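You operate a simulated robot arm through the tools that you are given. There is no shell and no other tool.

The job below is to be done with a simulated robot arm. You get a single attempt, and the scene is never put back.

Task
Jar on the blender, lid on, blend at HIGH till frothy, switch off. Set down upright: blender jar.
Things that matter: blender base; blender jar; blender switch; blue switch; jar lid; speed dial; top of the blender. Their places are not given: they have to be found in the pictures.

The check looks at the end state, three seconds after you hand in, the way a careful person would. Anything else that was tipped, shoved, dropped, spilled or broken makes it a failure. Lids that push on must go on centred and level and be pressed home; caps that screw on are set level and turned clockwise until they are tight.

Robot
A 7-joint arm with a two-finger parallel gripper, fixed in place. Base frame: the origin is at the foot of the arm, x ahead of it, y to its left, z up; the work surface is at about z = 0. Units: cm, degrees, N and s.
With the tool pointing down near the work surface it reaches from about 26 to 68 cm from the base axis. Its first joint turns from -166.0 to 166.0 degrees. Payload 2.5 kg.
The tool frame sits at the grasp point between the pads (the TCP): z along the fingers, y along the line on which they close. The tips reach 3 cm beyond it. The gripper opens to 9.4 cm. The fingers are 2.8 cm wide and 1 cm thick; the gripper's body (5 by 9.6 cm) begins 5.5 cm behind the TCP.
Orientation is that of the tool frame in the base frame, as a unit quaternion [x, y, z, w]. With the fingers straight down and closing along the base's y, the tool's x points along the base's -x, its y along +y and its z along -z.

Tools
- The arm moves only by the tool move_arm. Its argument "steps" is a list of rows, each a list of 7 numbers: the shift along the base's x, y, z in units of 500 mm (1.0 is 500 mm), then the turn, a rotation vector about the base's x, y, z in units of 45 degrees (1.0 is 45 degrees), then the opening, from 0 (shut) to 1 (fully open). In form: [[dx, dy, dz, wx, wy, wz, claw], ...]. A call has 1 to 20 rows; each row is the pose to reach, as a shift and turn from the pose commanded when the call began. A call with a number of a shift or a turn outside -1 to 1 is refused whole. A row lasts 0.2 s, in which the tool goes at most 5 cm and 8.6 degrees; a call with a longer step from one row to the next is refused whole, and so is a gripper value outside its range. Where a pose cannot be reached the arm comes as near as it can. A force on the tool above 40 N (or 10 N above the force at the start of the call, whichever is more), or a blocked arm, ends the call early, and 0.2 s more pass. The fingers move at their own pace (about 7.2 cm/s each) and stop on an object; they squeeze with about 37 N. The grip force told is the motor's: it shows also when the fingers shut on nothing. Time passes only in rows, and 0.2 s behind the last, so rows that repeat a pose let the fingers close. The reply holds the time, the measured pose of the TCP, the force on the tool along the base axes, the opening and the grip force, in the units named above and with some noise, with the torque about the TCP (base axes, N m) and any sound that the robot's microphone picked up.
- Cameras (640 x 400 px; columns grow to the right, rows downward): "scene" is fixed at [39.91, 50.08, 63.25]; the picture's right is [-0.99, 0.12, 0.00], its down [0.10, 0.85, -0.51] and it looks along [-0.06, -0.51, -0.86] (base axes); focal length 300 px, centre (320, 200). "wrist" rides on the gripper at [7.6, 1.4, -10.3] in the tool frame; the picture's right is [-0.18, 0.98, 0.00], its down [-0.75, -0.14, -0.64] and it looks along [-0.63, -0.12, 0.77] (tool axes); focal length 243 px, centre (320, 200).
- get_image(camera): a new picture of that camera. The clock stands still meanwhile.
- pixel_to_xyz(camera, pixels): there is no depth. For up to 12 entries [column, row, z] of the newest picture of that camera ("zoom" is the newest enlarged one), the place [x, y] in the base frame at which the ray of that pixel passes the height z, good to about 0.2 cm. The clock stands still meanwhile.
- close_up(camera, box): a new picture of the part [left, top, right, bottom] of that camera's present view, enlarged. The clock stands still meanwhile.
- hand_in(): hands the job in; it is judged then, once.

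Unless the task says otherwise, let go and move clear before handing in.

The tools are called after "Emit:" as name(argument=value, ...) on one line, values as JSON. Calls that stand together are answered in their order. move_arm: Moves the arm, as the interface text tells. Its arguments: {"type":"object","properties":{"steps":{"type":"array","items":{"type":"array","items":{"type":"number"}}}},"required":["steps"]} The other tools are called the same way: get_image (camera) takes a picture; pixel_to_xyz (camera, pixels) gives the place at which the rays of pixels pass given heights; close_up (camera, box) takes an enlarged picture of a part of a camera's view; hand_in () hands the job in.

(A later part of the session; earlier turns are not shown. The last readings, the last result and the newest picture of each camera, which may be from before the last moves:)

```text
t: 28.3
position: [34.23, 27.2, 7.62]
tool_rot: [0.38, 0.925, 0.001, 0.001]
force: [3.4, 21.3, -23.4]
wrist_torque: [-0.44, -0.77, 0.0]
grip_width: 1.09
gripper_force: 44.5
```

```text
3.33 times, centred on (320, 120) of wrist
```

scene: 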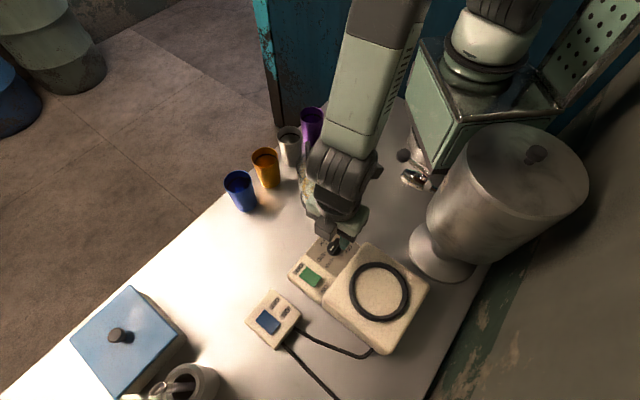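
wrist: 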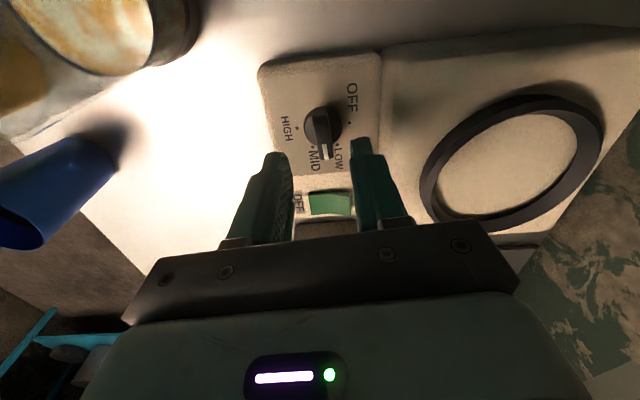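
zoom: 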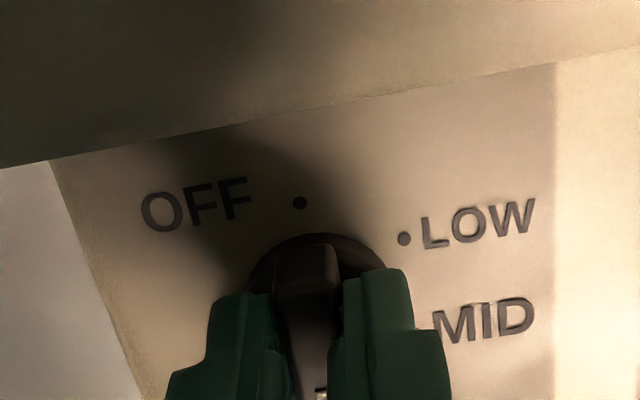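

Yaw is now -44.7°, matching the HIGH dot's heading. I'll release, rise and check the pointer.

Emit:
move_arm(steps=[[0, 0, 0, 0, 0, 0, 0.3], [0, 0, 0, 0, 0, 0, 0.4], [0, 0, 0.03, 0, 0, 0, 0.4], [0, 0, 0.1, 0, 0, 0, 0.4], [0, -0.06, 0.16, 0, 0, 0, 0.6], [0, -0.12, 0.2, 0, 0, 0, 0.8]])

Emit:
close_up(camera="scene", box=[290, 215, 386, 275])

Emit:
get_image(camera="wrist")

Emit:
get_image(camera="scene")

```text
t: 29.7
position: [34.18, 21.24, 17.47]
tool_rot: [0.381, 0.925, 0.001, 0.0]
force: [-0.1, -0.3, 0.3]
wrist_torque: [0.03, 0.03, 0.0]
grip_width: 7.52
gripper_force: 0.1
```

```text
6.67 times, centred on (338, 245) of scene
```

zoom: 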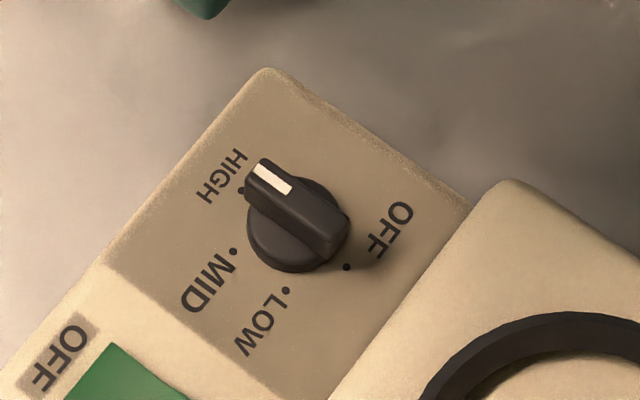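

```text
taken
```

wrist: 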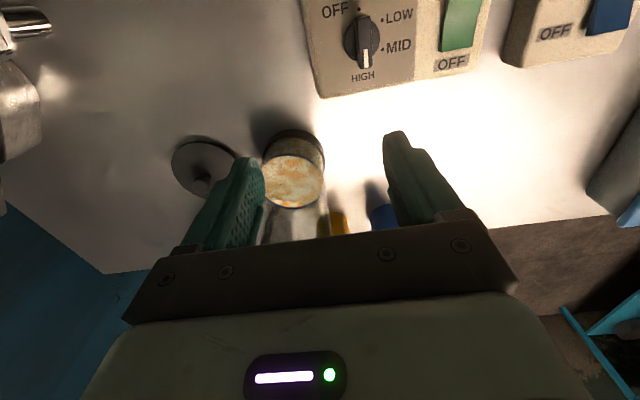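

```text
taken
```

scene: 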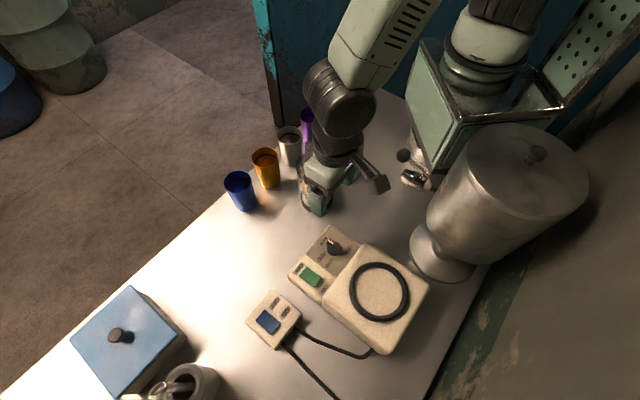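

The dial's white mark now points at HIGH. Next I'll measure the blender's ring precisely, so I'll turn to yaw -80° and hover near (29, 37, 25).

Emit:
move_arm(steps=[[-0.01, 0.04, 0.05, 0, 0, -0.16, 1], [-0.03, 0.1, 0.1, 0, 0, -0.31, 1], [-0.05, 0.17, 0.15, 0, 0, -0.47, 1], [-0.08, 0.24, 0.15, 0, 0, -0.63, 1], [-0.1, 0.31, 0.15, 0, 0, -0.784, 1], [-0.1, 0.31, 0.15, 0, 0, -0.784, 1]])

Emit:
get_image(camera="wrist")

Emit:
get_image(camera="scene")

```text
t: 31.1
position: [29.08, 36.93, 25.16]
tool_rot: [0.644, 0.765, 0.0, 0.001]
force: [0.0, 0.2, 0.2]
wrist_torque: [-0.03, 0.01, -0.03]
grip_width: 9.36
gripper_force: 0.1
```

```text
taken
```

wrist: 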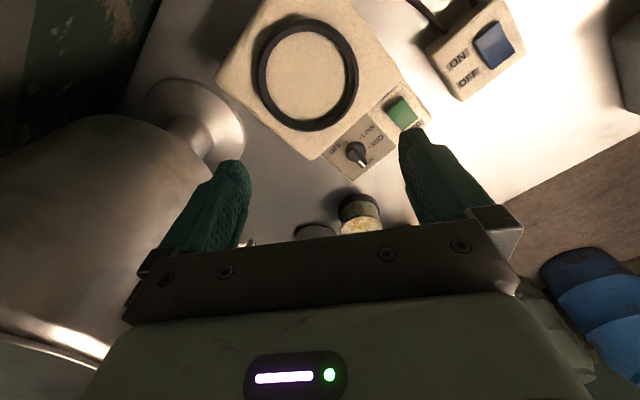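

```text
taken
```

scene: 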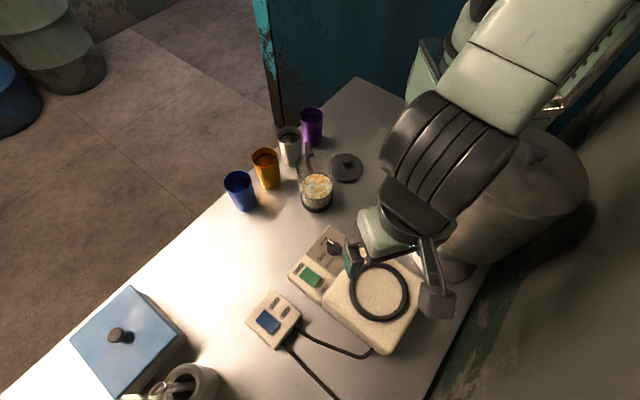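

Both cameras see the black ring now (wrist about (305,75), scene about (379,292)). I'll enlarge both for its edges.

Emit:
close_up(camera="wrist", box=[225, 10, 385, 140])

Emit:
close_up(camera="scene", box=[330, 255, 426, 330])

```text
3.08 times, centred on (305, 75) of wrist
```

zoom: 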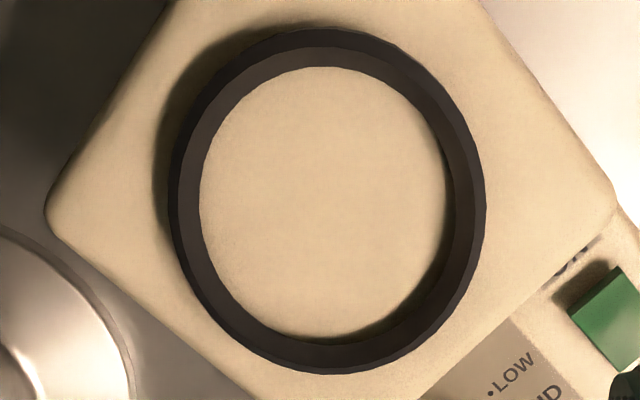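

```text
5.33 times, centred on (378, 292) of scene
```

zoom: 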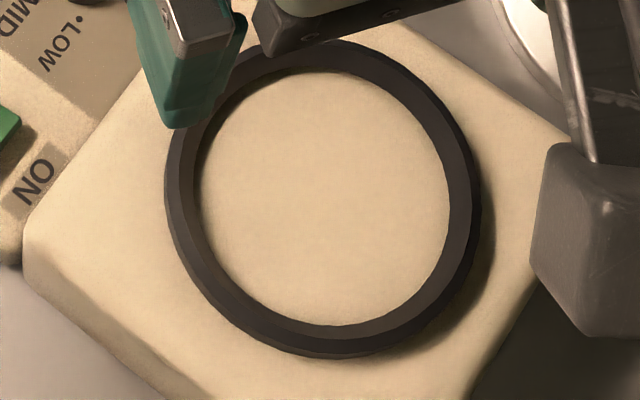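

I'll convert the ring's edge points at several heights to find its height and centre.

Emit:
pixel_to_xyz(camera="wrist", pixels=[[307.3, 75.3, 5], [307.3, 75.3, 7], [307.3, 75.3, 9], [255.5, 75, 7], [359.1, 78.2, 7], [308, 19.1, 7], [306.5, 131.4, 7], [266, 76, 6], [346.5, 76, 6]])

Emit:
pixel_to_xyz(camera="scene", pixels=[[378.6, 292.1, 5], [378.6, 292.1, 7], [378.6, 292.1, 9], [349, 288, 7], [408.2, 293, 7], [378.6, 262.5, 7], [380, 322, 7], [355.5, 292, 6], [402.4, 292, 6], [380, 267.8, 6], [381, 316, 6]])

```text
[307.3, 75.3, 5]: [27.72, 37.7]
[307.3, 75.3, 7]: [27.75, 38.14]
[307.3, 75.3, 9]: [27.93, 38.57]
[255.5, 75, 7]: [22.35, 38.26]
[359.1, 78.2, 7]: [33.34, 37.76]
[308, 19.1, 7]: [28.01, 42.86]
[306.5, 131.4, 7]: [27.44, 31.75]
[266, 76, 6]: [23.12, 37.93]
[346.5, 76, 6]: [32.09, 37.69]
```

```text
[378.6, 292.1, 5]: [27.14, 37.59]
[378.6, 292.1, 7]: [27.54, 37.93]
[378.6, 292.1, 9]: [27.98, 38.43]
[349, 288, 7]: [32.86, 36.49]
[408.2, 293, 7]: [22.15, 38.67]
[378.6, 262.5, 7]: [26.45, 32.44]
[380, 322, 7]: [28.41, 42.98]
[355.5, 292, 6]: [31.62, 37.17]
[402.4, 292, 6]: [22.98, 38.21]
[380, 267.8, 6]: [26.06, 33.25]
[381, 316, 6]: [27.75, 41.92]
```

The ring's centre is near (27.8, 38.2), but its height is still poorly fixed because the two rays are nearly parallel. I'll shift 15 cm in +x for a wider baseline.

Emit:
move_arm(steps=[[0.08, 0, 0, 0, 0, 0, 1], [0.16, 0, 0, 0, 0, 0, 1], [0.24, 0, 0, 0, 0, 0, 1], [0.32, 0, 0, 0, 0, 0, 1], [0.32, 0, 0, 0, 0, 0, 1]])

Emit:
get_image(camera="wrist")

Emit:
close_up(camera="wrist", box=[80, 10, 240, 140])

Emit:
close_up(camera="scene", box=[330, 255, 426, 330])

```text
t: 32.3
position: [45.32, 36.92, 25.17]
tool_rot: [0.643, 0.766, 0.0, 0.0]
force: [0.2, 0.4, -0.4]
wrist_torque: [0.02, -0.01, -0.01]
grip_width: 9.4
gripper_force: 0.0
```

```text
taken
```

wrist: 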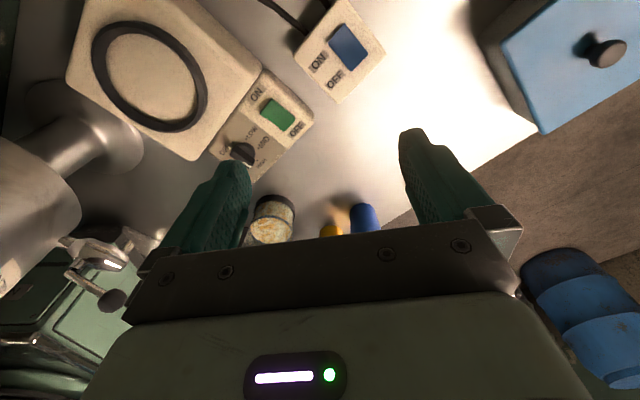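

```text
3.08 times, centred on (160, 75) of wrist
```

zoom: 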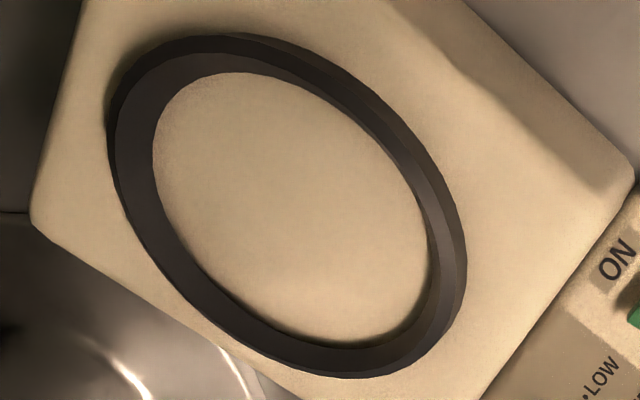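

```text
5.33 times, centred on (378, 292) of scene
```

zoom: 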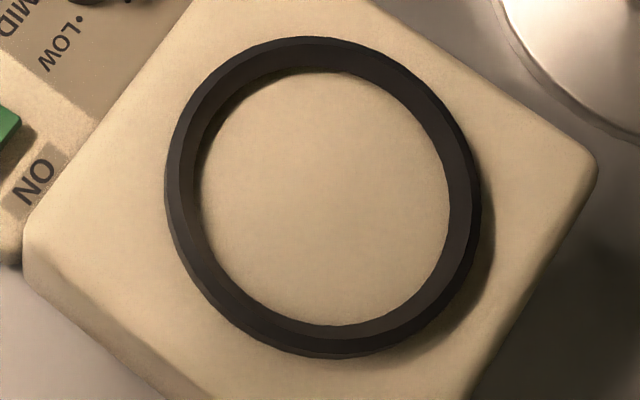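

I'll map points along the ring's outer top edge from this new view at a trial height and compare circle centres.

Emit:
pixel_to_xyz(camera="wrist", pixels=[[90.7, 50.6, 7], [98.2, 32.7, 7], [122.6, 21.7, 7], [96.6, 74.9, 7], [111.2, 100.9, 7], [130.7, 122, 7], [164.8, 132.7, 7], [90.7, 50.6, 9], [122.6, 21.7, 9], [111.2, 100.9, 9], [164.8, 132.7, 9], [207.6, 97.7, 7]])

Emit:
pixel_to_xyz(camera="scene", pixels=[[349, 288, 7], [408.2, 294, 7], [375.3, 262, 7], [384, 321.5, 7], [365, 264, 7], [390, 266, 7], [404, 279, 7], [406, 305, 7], [396, 317, 7]])

```text
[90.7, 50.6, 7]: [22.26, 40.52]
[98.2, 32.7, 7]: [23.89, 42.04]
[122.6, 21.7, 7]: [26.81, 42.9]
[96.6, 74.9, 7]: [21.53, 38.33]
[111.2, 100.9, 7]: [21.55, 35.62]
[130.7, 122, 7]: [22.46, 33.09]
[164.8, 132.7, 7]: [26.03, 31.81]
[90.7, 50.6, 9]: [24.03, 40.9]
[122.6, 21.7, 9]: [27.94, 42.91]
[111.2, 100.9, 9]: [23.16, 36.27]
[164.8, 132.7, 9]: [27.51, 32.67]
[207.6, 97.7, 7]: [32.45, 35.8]
```

```text
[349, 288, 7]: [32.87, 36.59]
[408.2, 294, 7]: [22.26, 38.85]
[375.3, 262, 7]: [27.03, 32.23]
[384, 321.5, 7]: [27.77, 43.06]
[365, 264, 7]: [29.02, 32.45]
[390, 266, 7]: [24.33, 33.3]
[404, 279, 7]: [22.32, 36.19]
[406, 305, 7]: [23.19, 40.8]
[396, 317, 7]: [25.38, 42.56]
```

The two wrist views agree at a ring top height of about z=8.8 with centre near (27.9, 37.9). I'll sample more edge points to average out the noise.

Emit:
pixel_to_xyz(camera="scene", pixels=[[351.8, 289, 8.8], [351.8, 289, 8.8], [408.2, 293, 8.8], [408.2, 293, 8.8], [376.5, 261.9, 8.8], [376.5, 261.9, 8.8], [383, 319, 8.8], [383, 319, 8.8], [358, 269, 8.8], [404, 312, 8.8], [396, 268, 8.8], [361, 311.5, 8.8]])

Emit:
pixel_to_xyz(camera="wrist", pixels=[[90.7, 50.6, 8.8], [98.2, 32.7, 8.8], [122.6, 21.7, 8.8], [96.6, 74.9, 8.8], [111.2, 100.9, 8.8], [130.7, 122, 8.8], [164.8, 132.7, 8.8], [90.7, 50.6, 8.8], [122.6, 21.7, 8.8], [111.2, 100.9, 8.8], [164.8, 132.7, 8.8], [130.7, 122, 8.8]])

```text
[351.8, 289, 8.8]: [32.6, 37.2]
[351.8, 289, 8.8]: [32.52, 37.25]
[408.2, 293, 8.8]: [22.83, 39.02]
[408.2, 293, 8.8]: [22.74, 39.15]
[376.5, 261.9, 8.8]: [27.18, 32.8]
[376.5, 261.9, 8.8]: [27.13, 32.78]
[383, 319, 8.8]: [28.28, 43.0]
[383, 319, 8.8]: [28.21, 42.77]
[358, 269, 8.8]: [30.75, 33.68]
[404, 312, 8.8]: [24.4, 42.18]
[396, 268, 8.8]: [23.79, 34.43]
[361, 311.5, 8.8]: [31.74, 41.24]
```

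```text
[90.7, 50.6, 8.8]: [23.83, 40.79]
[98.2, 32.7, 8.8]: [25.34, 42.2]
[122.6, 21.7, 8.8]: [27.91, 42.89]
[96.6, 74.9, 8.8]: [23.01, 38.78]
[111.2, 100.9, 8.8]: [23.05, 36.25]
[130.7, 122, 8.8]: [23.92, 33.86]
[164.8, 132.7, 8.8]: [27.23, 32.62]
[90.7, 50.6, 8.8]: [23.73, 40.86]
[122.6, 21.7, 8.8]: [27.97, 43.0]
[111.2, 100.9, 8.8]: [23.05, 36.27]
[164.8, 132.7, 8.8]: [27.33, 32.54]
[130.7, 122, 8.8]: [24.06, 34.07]
```

Averages put the ring centre at about (27.8, 37.85), top z≈8.6. Now I'll move above the jar at (36.2, 12.2) with the gripper fully open to line up.

Emit:
move_arm(steps=[[-0.03, -0.08, 0, 0, 0, 0, 1], [-0.06, -0.16, 0, 0, 0, 0, 1], [-0.09, -0.24, 0, 0, 0, 0, 1], [-0.12, -0.32, 0, 0, 0, 0, 1], [-0.15, -0.4, 0, 0, 0, 0, 1], [-0.182, -0.48, 0, 0, 0, 0, 1], [-0.182, -0.494, 0, 0, 0, 0, 1], [-0.182, -0.494, 0, 0, 0, 0, 1]])

Emit:
get_image(camera="wrist")

Emit:
close_up(camera="scene", box=[270, 140, 366, 220])

```text
t: 34.1
position: [36.17, 12.03, 25.07]
tool_rot: [0.643, 0.766, 0.0, 0.002]
force: [0.3, -0.4, -0.2]
wrist_torque: [0.01, -0.01, 0.04]
grip_width: 9.4
gripper_force: 0.1
```

```text
taken
```

wrist: 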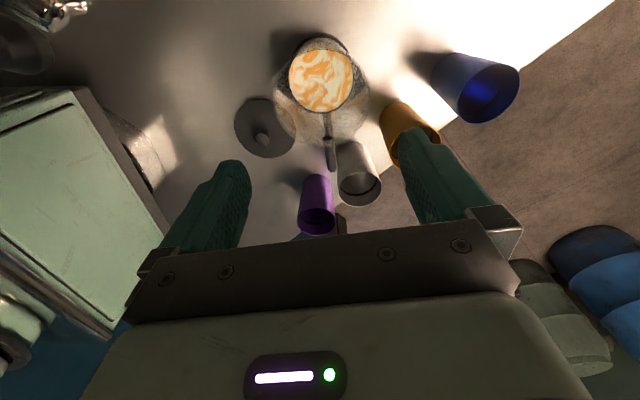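

```text
5.00 times, centred on (318, 180) of scene
```

zoom: 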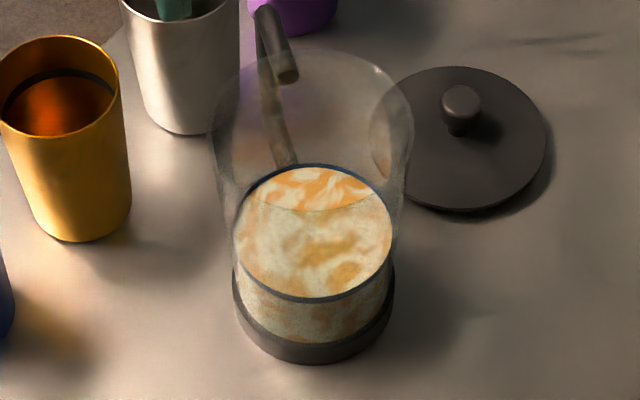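

The jar sits at about wrist (322,85), under the open fingers. I'll enlarge to find its rim circle and handle direction.

Emit:
close_up(camera="wrist", box=[240, 20, 400, 180])

Emit:
close_up(camera="wrist", box=[260, 20, 388, 100])

```text
2.50 times, centred on (320, 100) of wrist
```

zoom: 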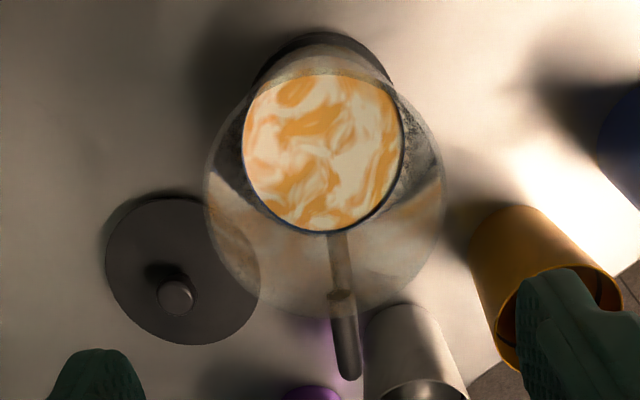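

```text
5.00 times, centred on (324, 60) of wrist
```

zoom: 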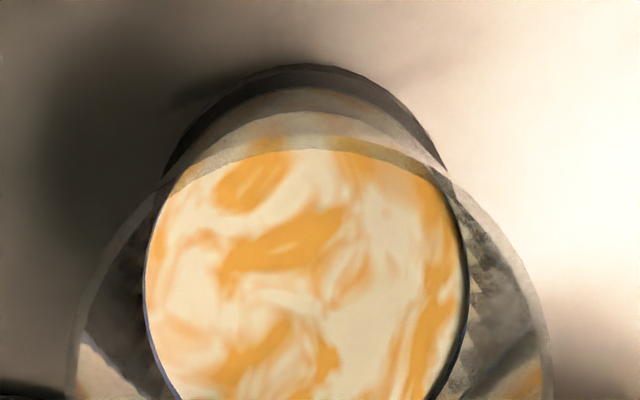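

I'll convert rim, base and handle points at their heights.

Emit:
pixel_to_xyz(camera="wrist", pixels=[[322, 42.4, 13.1], [322, 147.2, 13.1], [274, 98, 13.1], [370, 95, 13.1], [322, 42.4, 13.1], [322, 147.2, 13.1], [322, 33, 0], [322, 33, 0], [328, 140, 12], [331, 170, 12], [274, 98, 13.1], [370, 95, 13.1]])

Emit:
pixel_to_xyz(camera="scene", pixels=[[296.4, 168, 13.1], [337, 166, 13.1], [316, 149.8, 13.1], [300.4, 199, 1], [332.9, 197, 1], [317, 213, 0], [296.4, 168, 13.1], [337, 166, 13.1], [316, 149.8, 13.1], [317, 213, 0]])

```text
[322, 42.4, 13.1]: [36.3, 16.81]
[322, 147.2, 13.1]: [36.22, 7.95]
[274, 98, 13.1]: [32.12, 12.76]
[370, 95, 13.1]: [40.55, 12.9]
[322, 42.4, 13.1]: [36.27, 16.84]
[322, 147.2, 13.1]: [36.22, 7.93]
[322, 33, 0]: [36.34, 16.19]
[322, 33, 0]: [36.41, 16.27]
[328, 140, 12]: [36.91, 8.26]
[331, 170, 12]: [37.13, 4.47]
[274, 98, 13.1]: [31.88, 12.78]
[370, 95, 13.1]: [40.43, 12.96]
```

```text
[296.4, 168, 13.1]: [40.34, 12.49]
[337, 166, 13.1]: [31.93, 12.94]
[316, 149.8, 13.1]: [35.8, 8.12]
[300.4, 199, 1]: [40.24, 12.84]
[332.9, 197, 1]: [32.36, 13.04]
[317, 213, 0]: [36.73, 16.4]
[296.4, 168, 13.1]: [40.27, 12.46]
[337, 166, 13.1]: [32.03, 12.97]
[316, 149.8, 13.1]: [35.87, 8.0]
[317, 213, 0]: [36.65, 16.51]
```

The jar's centre is (36.2, 12.35), so I'll shift +0.3 cm in y and come down to TCP z≈17, just above the rim, to check finger clearance.

Emit:
move_arm(steps=[[0.0005, 0.0065, -0.04, 0, 0, -0.02, 1], [0.0005, 0.0065, -0.08, 0, 0, -0.05, 1], [0.0005, 0.0065, -0.12, 0, 0, -0.067, 1], [0.0005, 0.0065, -0.16, 0, 0, -0.067, 1], [0.0005, 0.0065, -0.16, 0, 0, -0.067, 1]])

Emit:
get_image(camera="wrist")

Emit:
close_up(camera="scene", box=[270, 120, 366, 220])

```text
t: 35.3
position: [36.3, 12.55, 16.93]
tool_rot: [0.664, 0.748, 0.001, 0.001]
force: [0.2, -0.1, -1.0]
wrist_torque: [0.01, 0.01, -0.01]
grip_width: 9.41
gripper_force: 0.1
```

```text
taken
```

wrist: 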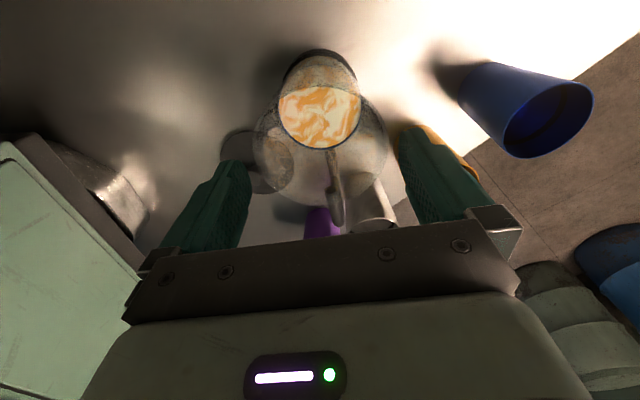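

```text
4.00 times, centred on (318, 170) of scene
```

zoom: 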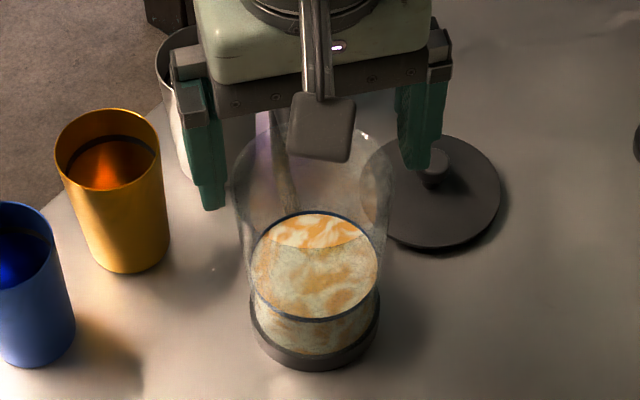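

The rim (wrist columns 255–387) sits centred between the finger pads (250–400). I'll descend to TCP z≈11 around the rim.

Emit:
move_arm(steps=[[-0.001, -0.002, -0.03, 0, 0, 0, 1], [-0.001, -0.002, -0.06, 0, 0, 0, 1], [-0.001, -0.002, -0.09, 0, 0, 0, 1], [-0.001, -0.002, -0.119, 0, 0, 0, 1], [-0.001, -0.002, -0.119, 0, 0, 0, 1]])

Emit:
get_image(camera="wrist")

Emit:
close_up(camera="scene", box=[270, 120, 366, 220])

```text
t: 36.5
position: [36.12, 12.34, 11.1]
tool_rot: [0.664, 0.748, 0.001, 0.0]
force: [-0.8, 0.1, 0.0]
wrist_torque: [0.0, -0.01, 0.05]
grip_width: 9.4
gripper_force: 0.0
```

```text
taken
```

wrist: 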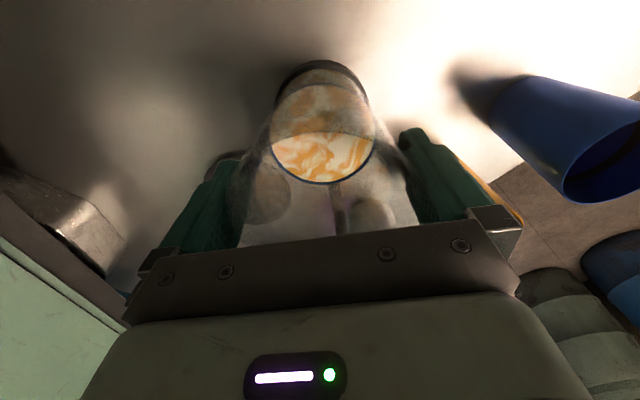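

```text
4.00 times, centred on (318, 170) of scene
```

zoom: 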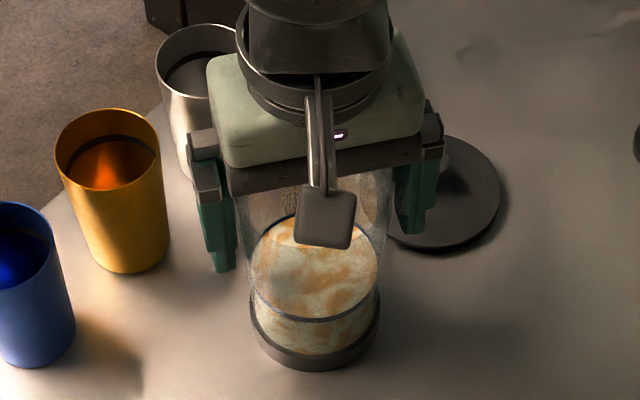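

The fingers straddle the jar with no force. I'll close gently in small steps.

Emit:
move_arm(steps=[[0, 0, 0, 0, 0, 0, 0.96], [0, 0, 0, 0, 0, 0, 0.93], [0, 0, 0, 0, 0, 0, 0.9], [0, 0, 0, 0, 0, 0, 0.87], [0, 0, 0, 0, 0, 0, 0.84], [0, 0, 0, 0, 0, 0, 0.8], [0, 0, 0, 0, 0, 0, 0.7], [0, 0, 0, 0, 0, 0, 0.6]])

Emit:
get_image(camera="wrist")

Emit:
close_up(camera="scene", box=[270, 120, 366, 220])

```text
t: 38.3
position: [36.17, 12.33, 11.04]
tool_rot: [0.665, 0.747, 0.0, 0.001]
force: [1.5, -0.3, 2.1]
wrist_torque: [-0.03, 0.01, 0.06]
grip_width: 8.63
gripper_force: 36.6
```

```text
taken
```

wrist: 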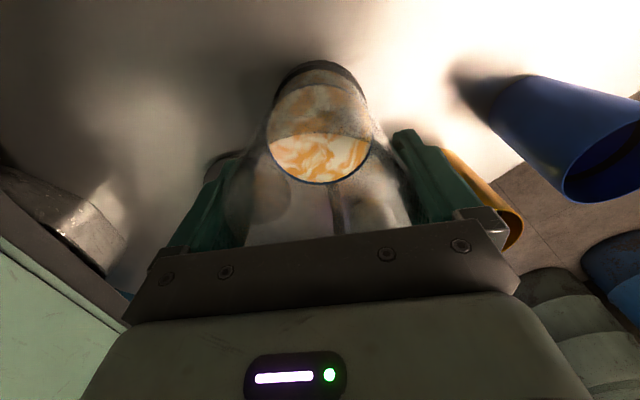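

```text
4.00 times, centred on (318, 170) of scene
```

zoom: 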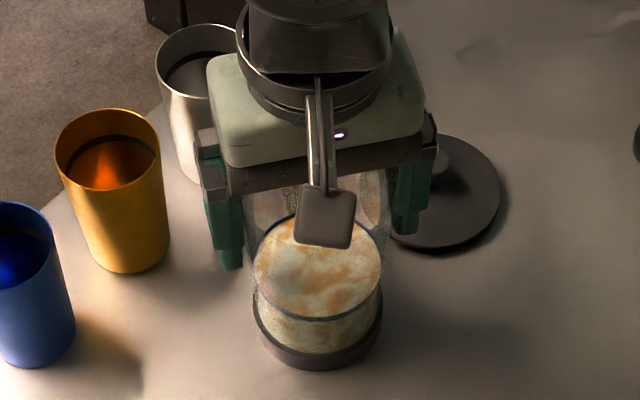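

The jar is held at 8.63 cm with 37 N. I'll lift slowly a few cm and check for slip or tilt.

Emit:
move_arm(steps=[[0, 0, 0.005, 0, 0, 0, 0.6], [0, 0, 0.015, 0, 0, 0, 0.6], [0, 0, 0.03, 0, 0, 0, 0.6], [0, 0, 0.05, 0, 0, 0, 0.6], [0, 0, 0.07, 0, 0, 0, 0.6], [0, 0, 0.08, 0, 0, 0, 0.6], [0, 0, 0.08, 0, 0, 0, 0.6]])

Emit:
get_image(camera="wrist")

Emit:
get_image(camera="scene")

```text
t: 39.9
position: [36.23, 12.24, 15.17]
tool_rot: [0.664, 0.748, 0.001, 0.0]
force: [0.5, 0.1, -3.5]
wrist_torque: [0.04, 0.03, 0.0]
grip_width: 8.67
gripper_force: 36.7
```

```text
taken
```

wrist: 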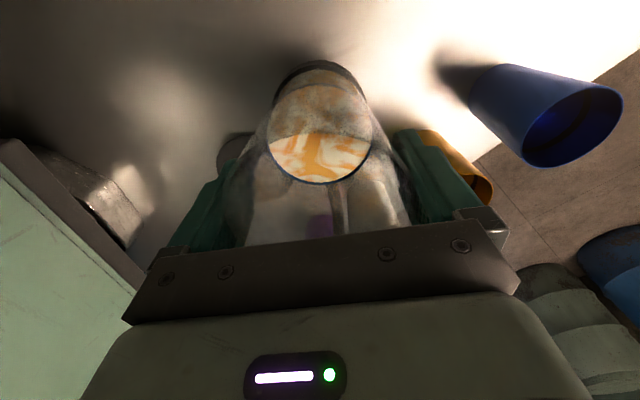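

```text
taken
```

scene: 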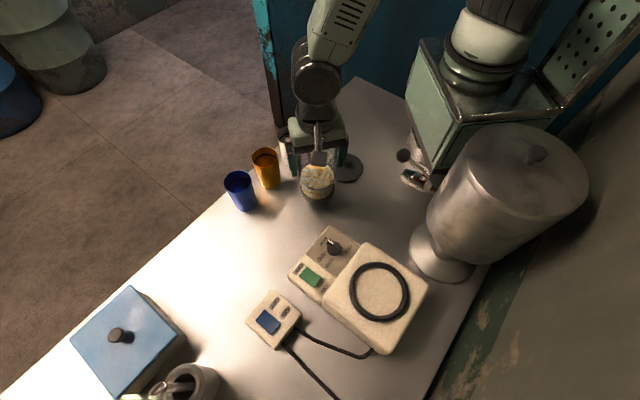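

The jar lifted cleanly: the wrist view of it is unchanged and the load is about 3.5 N. I'll raise it, then carry it smoothly over the blender ring.

Emit:
move_arm(steps=[[0, 0, 0.03, 0, 0, 0, 0.6], [0, 0, 0.07, 0, 0, 0, 0.6], [0, 0, 0.12, 0, 0, 0, 0.6], [0, 0, 0.16, 0, 0, 0, 0.6], [-0.003, 0.01, 0.187, 0, 0, 0, 0.6], [-0.01, 0.031, 0.197, 0, 0, 0, 0.6], [-0.022, 0.066, 0.197, 0, 0, 0, 0.6], [-0.037, 0.112, 0.197, 0, 0, 0, 0.6], [-0.054, 0.163, 0.197, 0, 0, 0, 0.6], [-0.071, 0.215, 0.197, 0, 0, 0, 0.6], [-0.087, 0.266, 0.197, 0, 0, 0, 0.6], [-0.104, 0.317, 0.197, 0, 0, 0, 0.6], [-0.121, 0.368, 0.197, 0, 0, 0, 0.6], [-0.136, 0.414, 0.197, 0, 0, 0, 0.6], [-0.148, 0.45, 0.197, 0, 0, 0, 0.6], [-0.157, 0.478, 0.197, 0, 0, 0, 0.6], [-0.163, 0.498, 0.197, 0, 0, 0, 0.6], [-0.166, 0.508, 0.197, 0, 0, 0, 0.6], [-0.168, 0.511, 0.197, 0, 0, 0, 0.6], [-0.168, 0.511, 0.197, 0, 0, 0, 0.6]])

Emit:
get_image(camera="wrist")

Emit:
get_image(camera="scene")

Emit:
close_up(camera="scene", box=[320, 200, 448, 330])

```text
t: 44.1
position: [27.61, 37.79, 24.94]
tool_rot: [0.663, 0.748, 0.001, 0.0]
force: [-0.4, 0.5, -3.1]
wrist_torque: [0.04, 0.01, -0.01]
grip_width: 8.67
gripper_force: 37.1
```

```text
taken
```

wrist: 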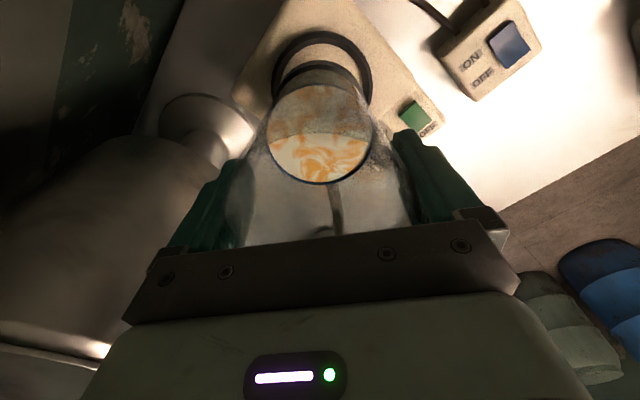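

```text
taken
```

scene: 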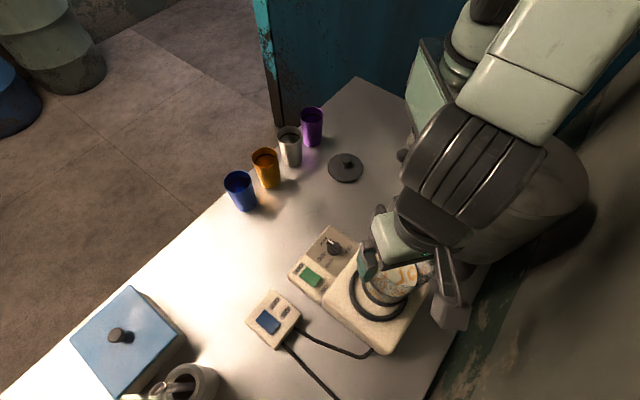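

```text
3.08 times, centred on (384, 265) of scene
```

zoom: 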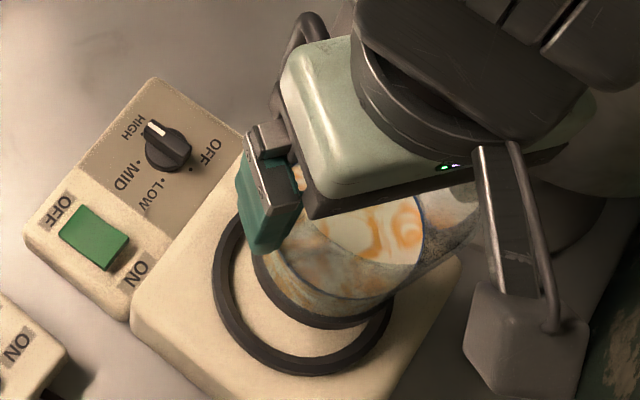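

The jar hangs upright above the ring, about 5 cm clear. I'll lower it to about 1.3 cm above the ring and compare the base with the ring in both views.

Emit:
move_arm(steps=[[0.002, 0.001, -0.01, 0, 0, 0, 0.6], [0.003, 0.001, -0.03, 0, 0, 0, 0.6], [0.003, 0.001, -0.05, 0, 0, 0, 0.6], [0.003, 0.001, -0.07, 0, 0, 0, 0.6], [0.003, 0.001, -0.077, 0, 0, 0, 0.6], [0.003, 0.001, -0.077, 0, 0, 0, 0.6]])

Emit:
close_up(camera="wrist", box=[240, 20, 400, 120])

Emit:
close_up(camera="scene", box=[330, 240, 426, 330])

```text
t: 45.5
position: [27.87, 37.81, 21.09]
tool_rot: [0.664, 0.748, 0.001, 0.0]
force: [0.3, 0.2, -3.6]
wrist_torque: [0.05, -0.04, -0.01]
grip_width: 8.65
gripper_force: 37.0
```

```text
4.00 times, centred on (320, 70) of wrist
```

zoom: 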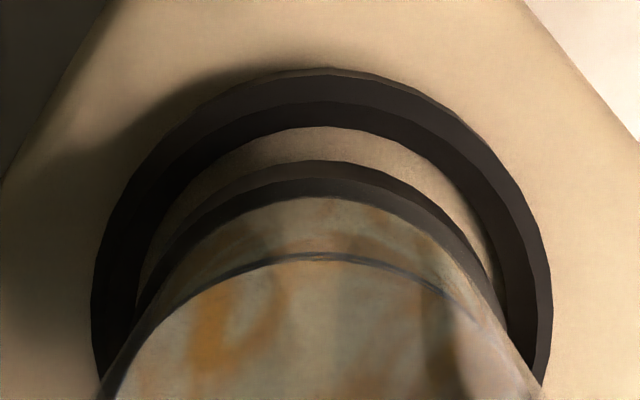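

```text
4.44 times, centred on (378, 285) of scene
```

zoom: 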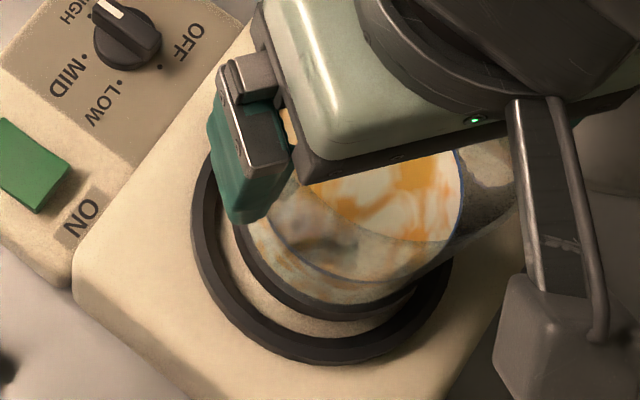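

The base and ring share the same centre column (zoom 322). I'll convert their near edges to check the y alignment.

Emit:
pixel_to_xyz(camera="wrist", pixels=[[321, 37, 8.7], [321, 37, 8.7], [321, 60, 10.05], [321, 60, 10.05], [321, 51.8, 8.7], [321, 51.8, 8.0], [263, 95, 8.7], [378, 95, 8.7], [321, 60, 10.05], [275, 92, 10.05], [366.5, 100, 10.05]])

Emit:
close_up(camera="wrist", box=[260, 30, 380, 105])

```text
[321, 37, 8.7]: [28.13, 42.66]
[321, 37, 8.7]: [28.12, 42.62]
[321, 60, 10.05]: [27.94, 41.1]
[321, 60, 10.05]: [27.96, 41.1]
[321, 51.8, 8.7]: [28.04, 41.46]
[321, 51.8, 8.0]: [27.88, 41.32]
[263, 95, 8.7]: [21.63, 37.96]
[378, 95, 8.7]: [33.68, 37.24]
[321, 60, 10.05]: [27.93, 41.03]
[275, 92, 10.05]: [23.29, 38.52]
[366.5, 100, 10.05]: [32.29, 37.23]
```

```text
5.33 times, centred on (320, 68) of wrist
```

zoom: 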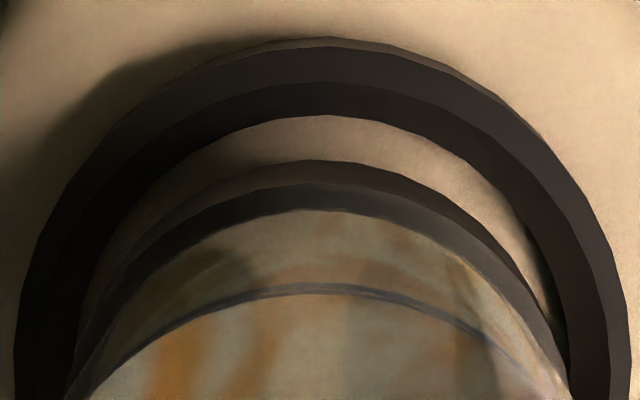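

Those numbers used the older full picture's pose, so they don't count. I'll take a fresh full wrist picture and query again.

Emit:
get_image(camera="wrist")

Emit:
pixel_to_xyz(camera="wrist", pixels=[[321, 37, 8.7], [321, 37, 8.7], [321, 60, 10.05], [321, 60, 10.05], [321, 51.8, 8.7], [321, 51.8, 8.0], [263, 98, 8.7], [378, 98, 8.7], [263, 98, 8.7], [378, 98, 8.7], [275, 92, 10.05], [366.5, 100, 10.05]])

```text
taken
```

wrist: 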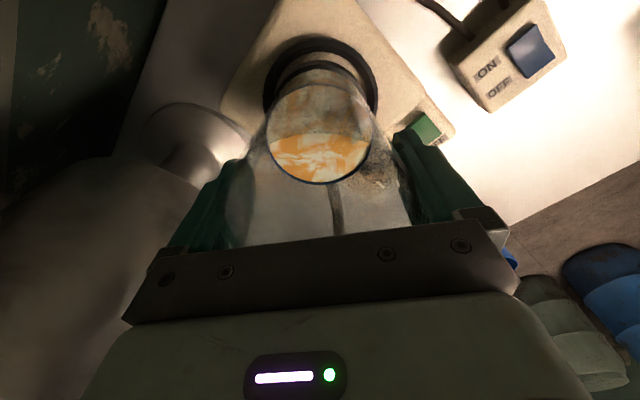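

```text
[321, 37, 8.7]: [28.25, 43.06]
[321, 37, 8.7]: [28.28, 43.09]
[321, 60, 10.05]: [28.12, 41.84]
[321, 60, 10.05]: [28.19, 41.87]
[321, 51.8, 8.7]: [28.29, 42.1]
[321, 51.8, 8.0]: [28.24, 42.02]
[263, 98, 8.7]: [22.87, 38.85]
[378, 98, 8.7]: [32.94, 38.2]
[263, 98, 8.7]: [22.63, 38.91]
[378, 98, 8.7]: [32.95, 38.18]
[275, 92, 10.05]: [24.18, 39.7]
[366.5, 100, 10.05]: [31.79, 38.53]
```

The ring centre is now (27.85, 37.92) and the jar base centre about (27.95, 37.9), aligned within 0.1 cm. I'll lower in small steps and watch the force.

Emit:
move_arm(steps=[[0, 0, -0.006, 0, 0, 0, 0.6], [0, 0, -0.012, 0, 0, 0, 0.6], [0, 0, -0.018, 0, 0, 0, 0.6], [0, 0, -0.024, 0, 0, 0, 0.6], [0, 0, -0.024, 0, 0, 0, 0.6]])

Emit:
move_arm(steps=[[0, 0, -0.004, 0, 0, 0, 0.6], [0, 0, -0.008, 0, 0, 0, 0.6], [0, 0, -0.008, 0, 0, 0, 0.6]])

Emit:
get_image(camera="wrist")

Emit:
close_up(camera="scene", box=[330, 240, 426, 330])

```text
t: 46.7
position: [27.81, 37.89, 19.9]
tool_rot: [0.664, 0.748, 0.001, 0.0]
force: [0.5, -0.4, -4.0]
wrist_torque: [-0.01, -0.03, 0.0]
grip_width: 8.68
gripper_force: 36.4
```

```text
t: 47.5
position: [27.91, 37.75, 19.49]
tool_rot: [0.664, 0.748, 0.001, 0.0]
force: [0.4, -0.7, -2.5]
wrist_torque: [0.01, 0.01, -0.02]
grip_width: 8.65
gripper_force: 36.8
```

```text
taken
```

wrist: 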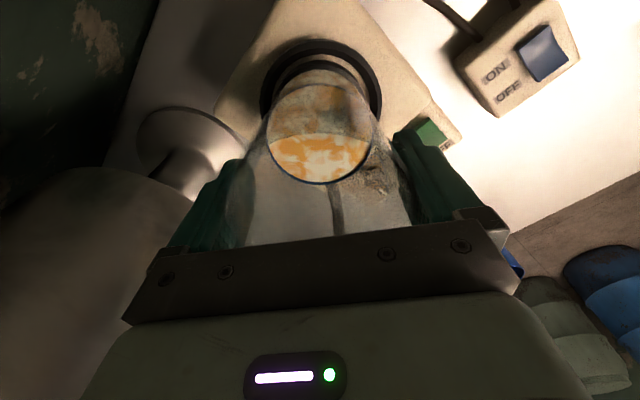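

```text
4.44 times, centred on (378, 285) of scene
```

zoom: 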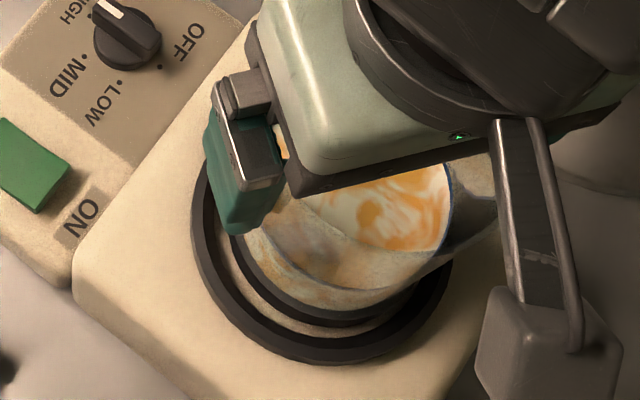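

No contact yet with the jar's bottom near z≈8.45. I'll keep lowering in 0.2 cm steps.

Emit:
move_arm(steps=[[0, 0.0005, -0.004, 0, 0, 0, 0.6], [0, 0.001, -0.006, 0, 0, 0, 0.6], [0, 0.001, -0.006, 0, 0, 0, 0.6]])

Emit:
close_up(camera="wrist", box=[250, 20, 394, 110])

```text
t: 48.3
position: [27.84, 38.02, 19.24]
tool_rot: [0.665, 0.747, 0.001, 0.0]
force: [0.5, 0.2, -4.6]
wrist_torque: [0.04, 0.02, 0.02]
grip_width: 8.66
gripper_force: 36.6
```

```text
4.44 times, centred on (322, 65) of wrist
```

zoom: 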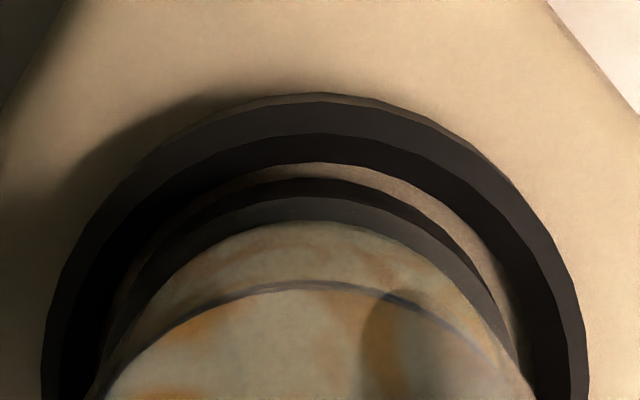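

The base sits inside the ring's outline with similar gaps on both sides. I'll lower further, 0.3 cm at a time.

Emit:
move_arm(steps=[[0.0005, 0, -0.003, 0, 0, 0, 0.6], [0.0005, 0, -0.006, 0, 0, 0, 0.6], [0.0005, 0, -0.006, 0, 0, 0, 0.6]])

Emit:
move_arm(steps=[[0, 0, -0.003, 0, 0, 0, 0.6], [0, 0, -0.006, 0, 0, 0, 0.6], [0, 0, -0.006, 0, 0, 0, 0.6]])

Emit:
close_up(camera="wrist", box=[250, 20, 394, 110])

```text
t: 49.1
position: [27.95, 37.86, 19.01]
tool_rot: [0.664, 0.748, 0.001, 0.001]
force: [-0.1, 0.2, -3.4]
wrist_torque: [0.01, 0.03, 0.01]
grip_width: 8.66
gripper_force: 37.3
```

```text
t: 49.9
position: [27.97, 37.84, 18.6]
tool_rot: [0.664, 0.748, 0.001, 0.001]
force: [0.1, -0.4, -2.9]
wrist_torque: [-0.01, -0.03, -0.02]
grip_width: 8.68
gripper_force: 37.3
```

```text
4.44 times, centred on (322, 65) of wrist
```

zoom: 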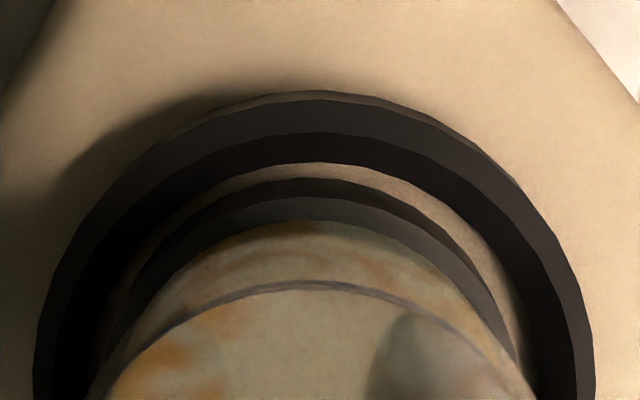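

Still no contact at jar bottom z≈7.55, so the seat is a little lower than estimated. I'll keep going in small steps.

Emit:
move_arm(steps=[[0, 0, -0.003, 0, 0, 0, 0.6], [0, 0, -0.006, 0, 0, 0, 0.6], [0, 0, -0.006, 0, 0, 0, 0.6]])

Emit:
move_arm(steps=[[0, 0, -0.003, 0, 0, 0, 0.6], [0, 0, -0.006, 0, 0, 0, 0.6], [0, 0, -0.006, 0, 0, 0, 0.6]])

Emit:
close_up(camera="wrist", box=[250, 20, 394, 110])

Emit:
close_up(camera="scene", box=[330, 240, 426, 330])

```text
t: 50.7
position: [27.74, 37.92, 18.49]
tool_rot: [0.663, 0.749, 0.004, 0.0]
force: [-3.7, -6.1, 28.7]
wrist_torque: [0.38, 0.03, 0.15]
grip_width: 8.67
gripper_force: 36.7
```

```text
t: 51.5
position: [27.88, 37.98, 18.15]
tool_rot: [0.663, 0.748, 0.003, 0.001]
force: [2.1, 4.6, 30.5]
wrist_torque: [0.01, 0.02, 0.12]
grip_width: 8.65
gripper_force: 37.4
```

```text
4.44 times, centred on (322, 65) of wrist
```

zoom: 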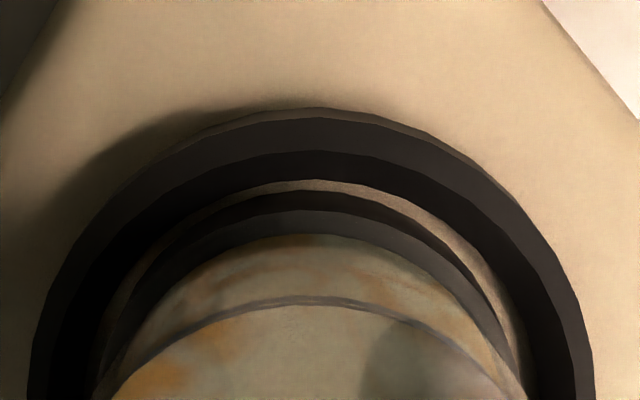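

```text
4.44 times, centred on (378, 285) of scene
```

zoom: 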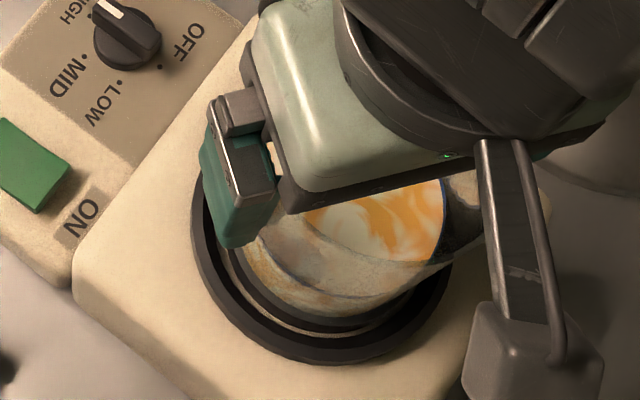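

The jar met the seat: about 30 N up with almost no torque, which suggests flat contact inside the ring. I'll ease off 0.2 cm and check before opening.

Emit:
move_arm(steps=[[0, 0, 0.003, 0, 0, 0, 0.6], [0, 0, 0.004, 0, 0, 0, 0.6], [0, 0, 0.004, 0, 0, 0, 0.6]])

Emit:
get_image(camera="wrist")

```text
t: 52.3
position: [27.7, 37.7, 18.1]
tool_rot: [0.664, 0.748, -0.001, 0.001]
force: [0.8, 1.3, 2.4]
wrist_torque: [0.36, -0.26, 0.02]
grip_width: 8.65
gripper_force: 37.0
```

```text
taken
```

wrist: 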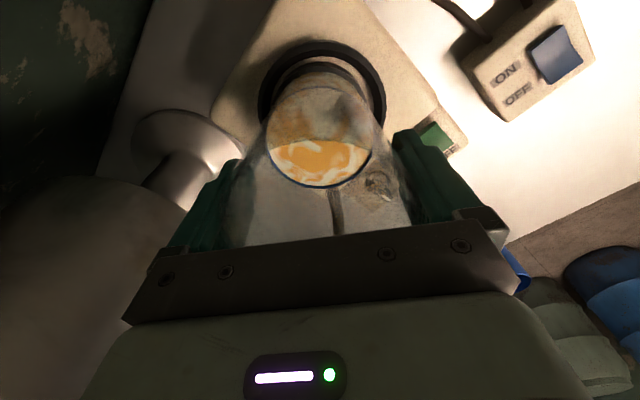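

The load is down to about 2 N. I'll open the fingers gradually and look whether the jar stays upright and seated.

Emit:
move_arm(steps=[[0, 0, 0, 0, 0, 0, 0.93], [0, 0, 0, 0, 0, 0, 0.95], [0, 0, 0, 0, 0, 0, 0.97], [0, 0, 0, 0, 0, 0, 1], [0, 0, 0, 0, 0, 0, 1]])

Emit:
get_image(camera="wrist")

Emit:
close_up(camera="wrist", box=[250, 20, 394, 110])

Emit:
close_up(camera="scene", box=[330, 240, 426, 330])

```text
t: 53.5
position: [27.76, 37.93, 18.35]
tool_rot: [0.664, 0.748, 0.001, 0.001]
force: [-0.4, -0.3, -0.4]
wrist_torque: [0.04, -0.01, 0.03]
grip_width: 9.38
gripper_force: 0.0
```

```text
taken
```

wrist: 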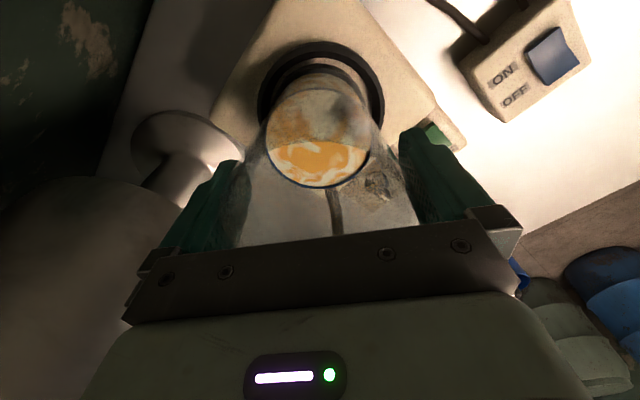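

```text
4.44 times, centred on (322, 65) of wrist
```

zoom: 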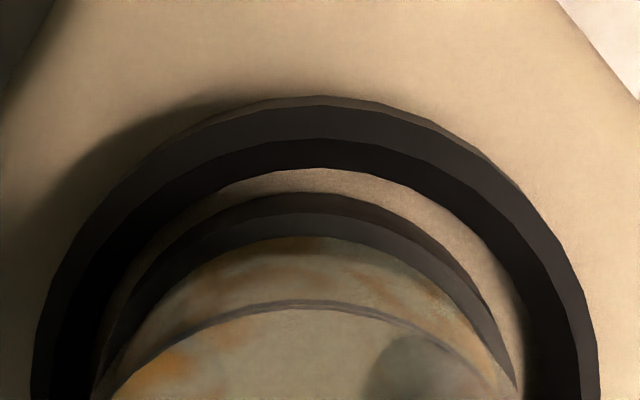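

```text
4.44 times, centred on (378, 285) of scene
```

zoom: 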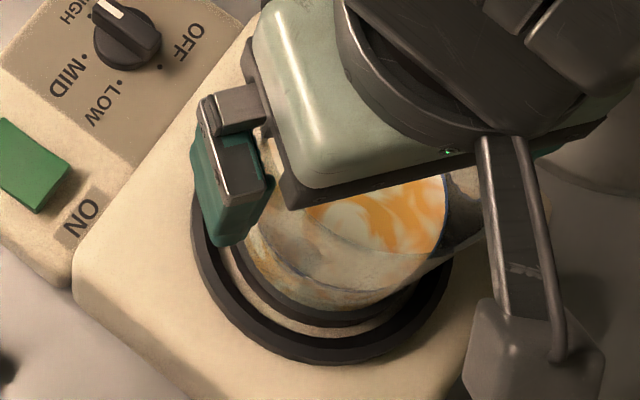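

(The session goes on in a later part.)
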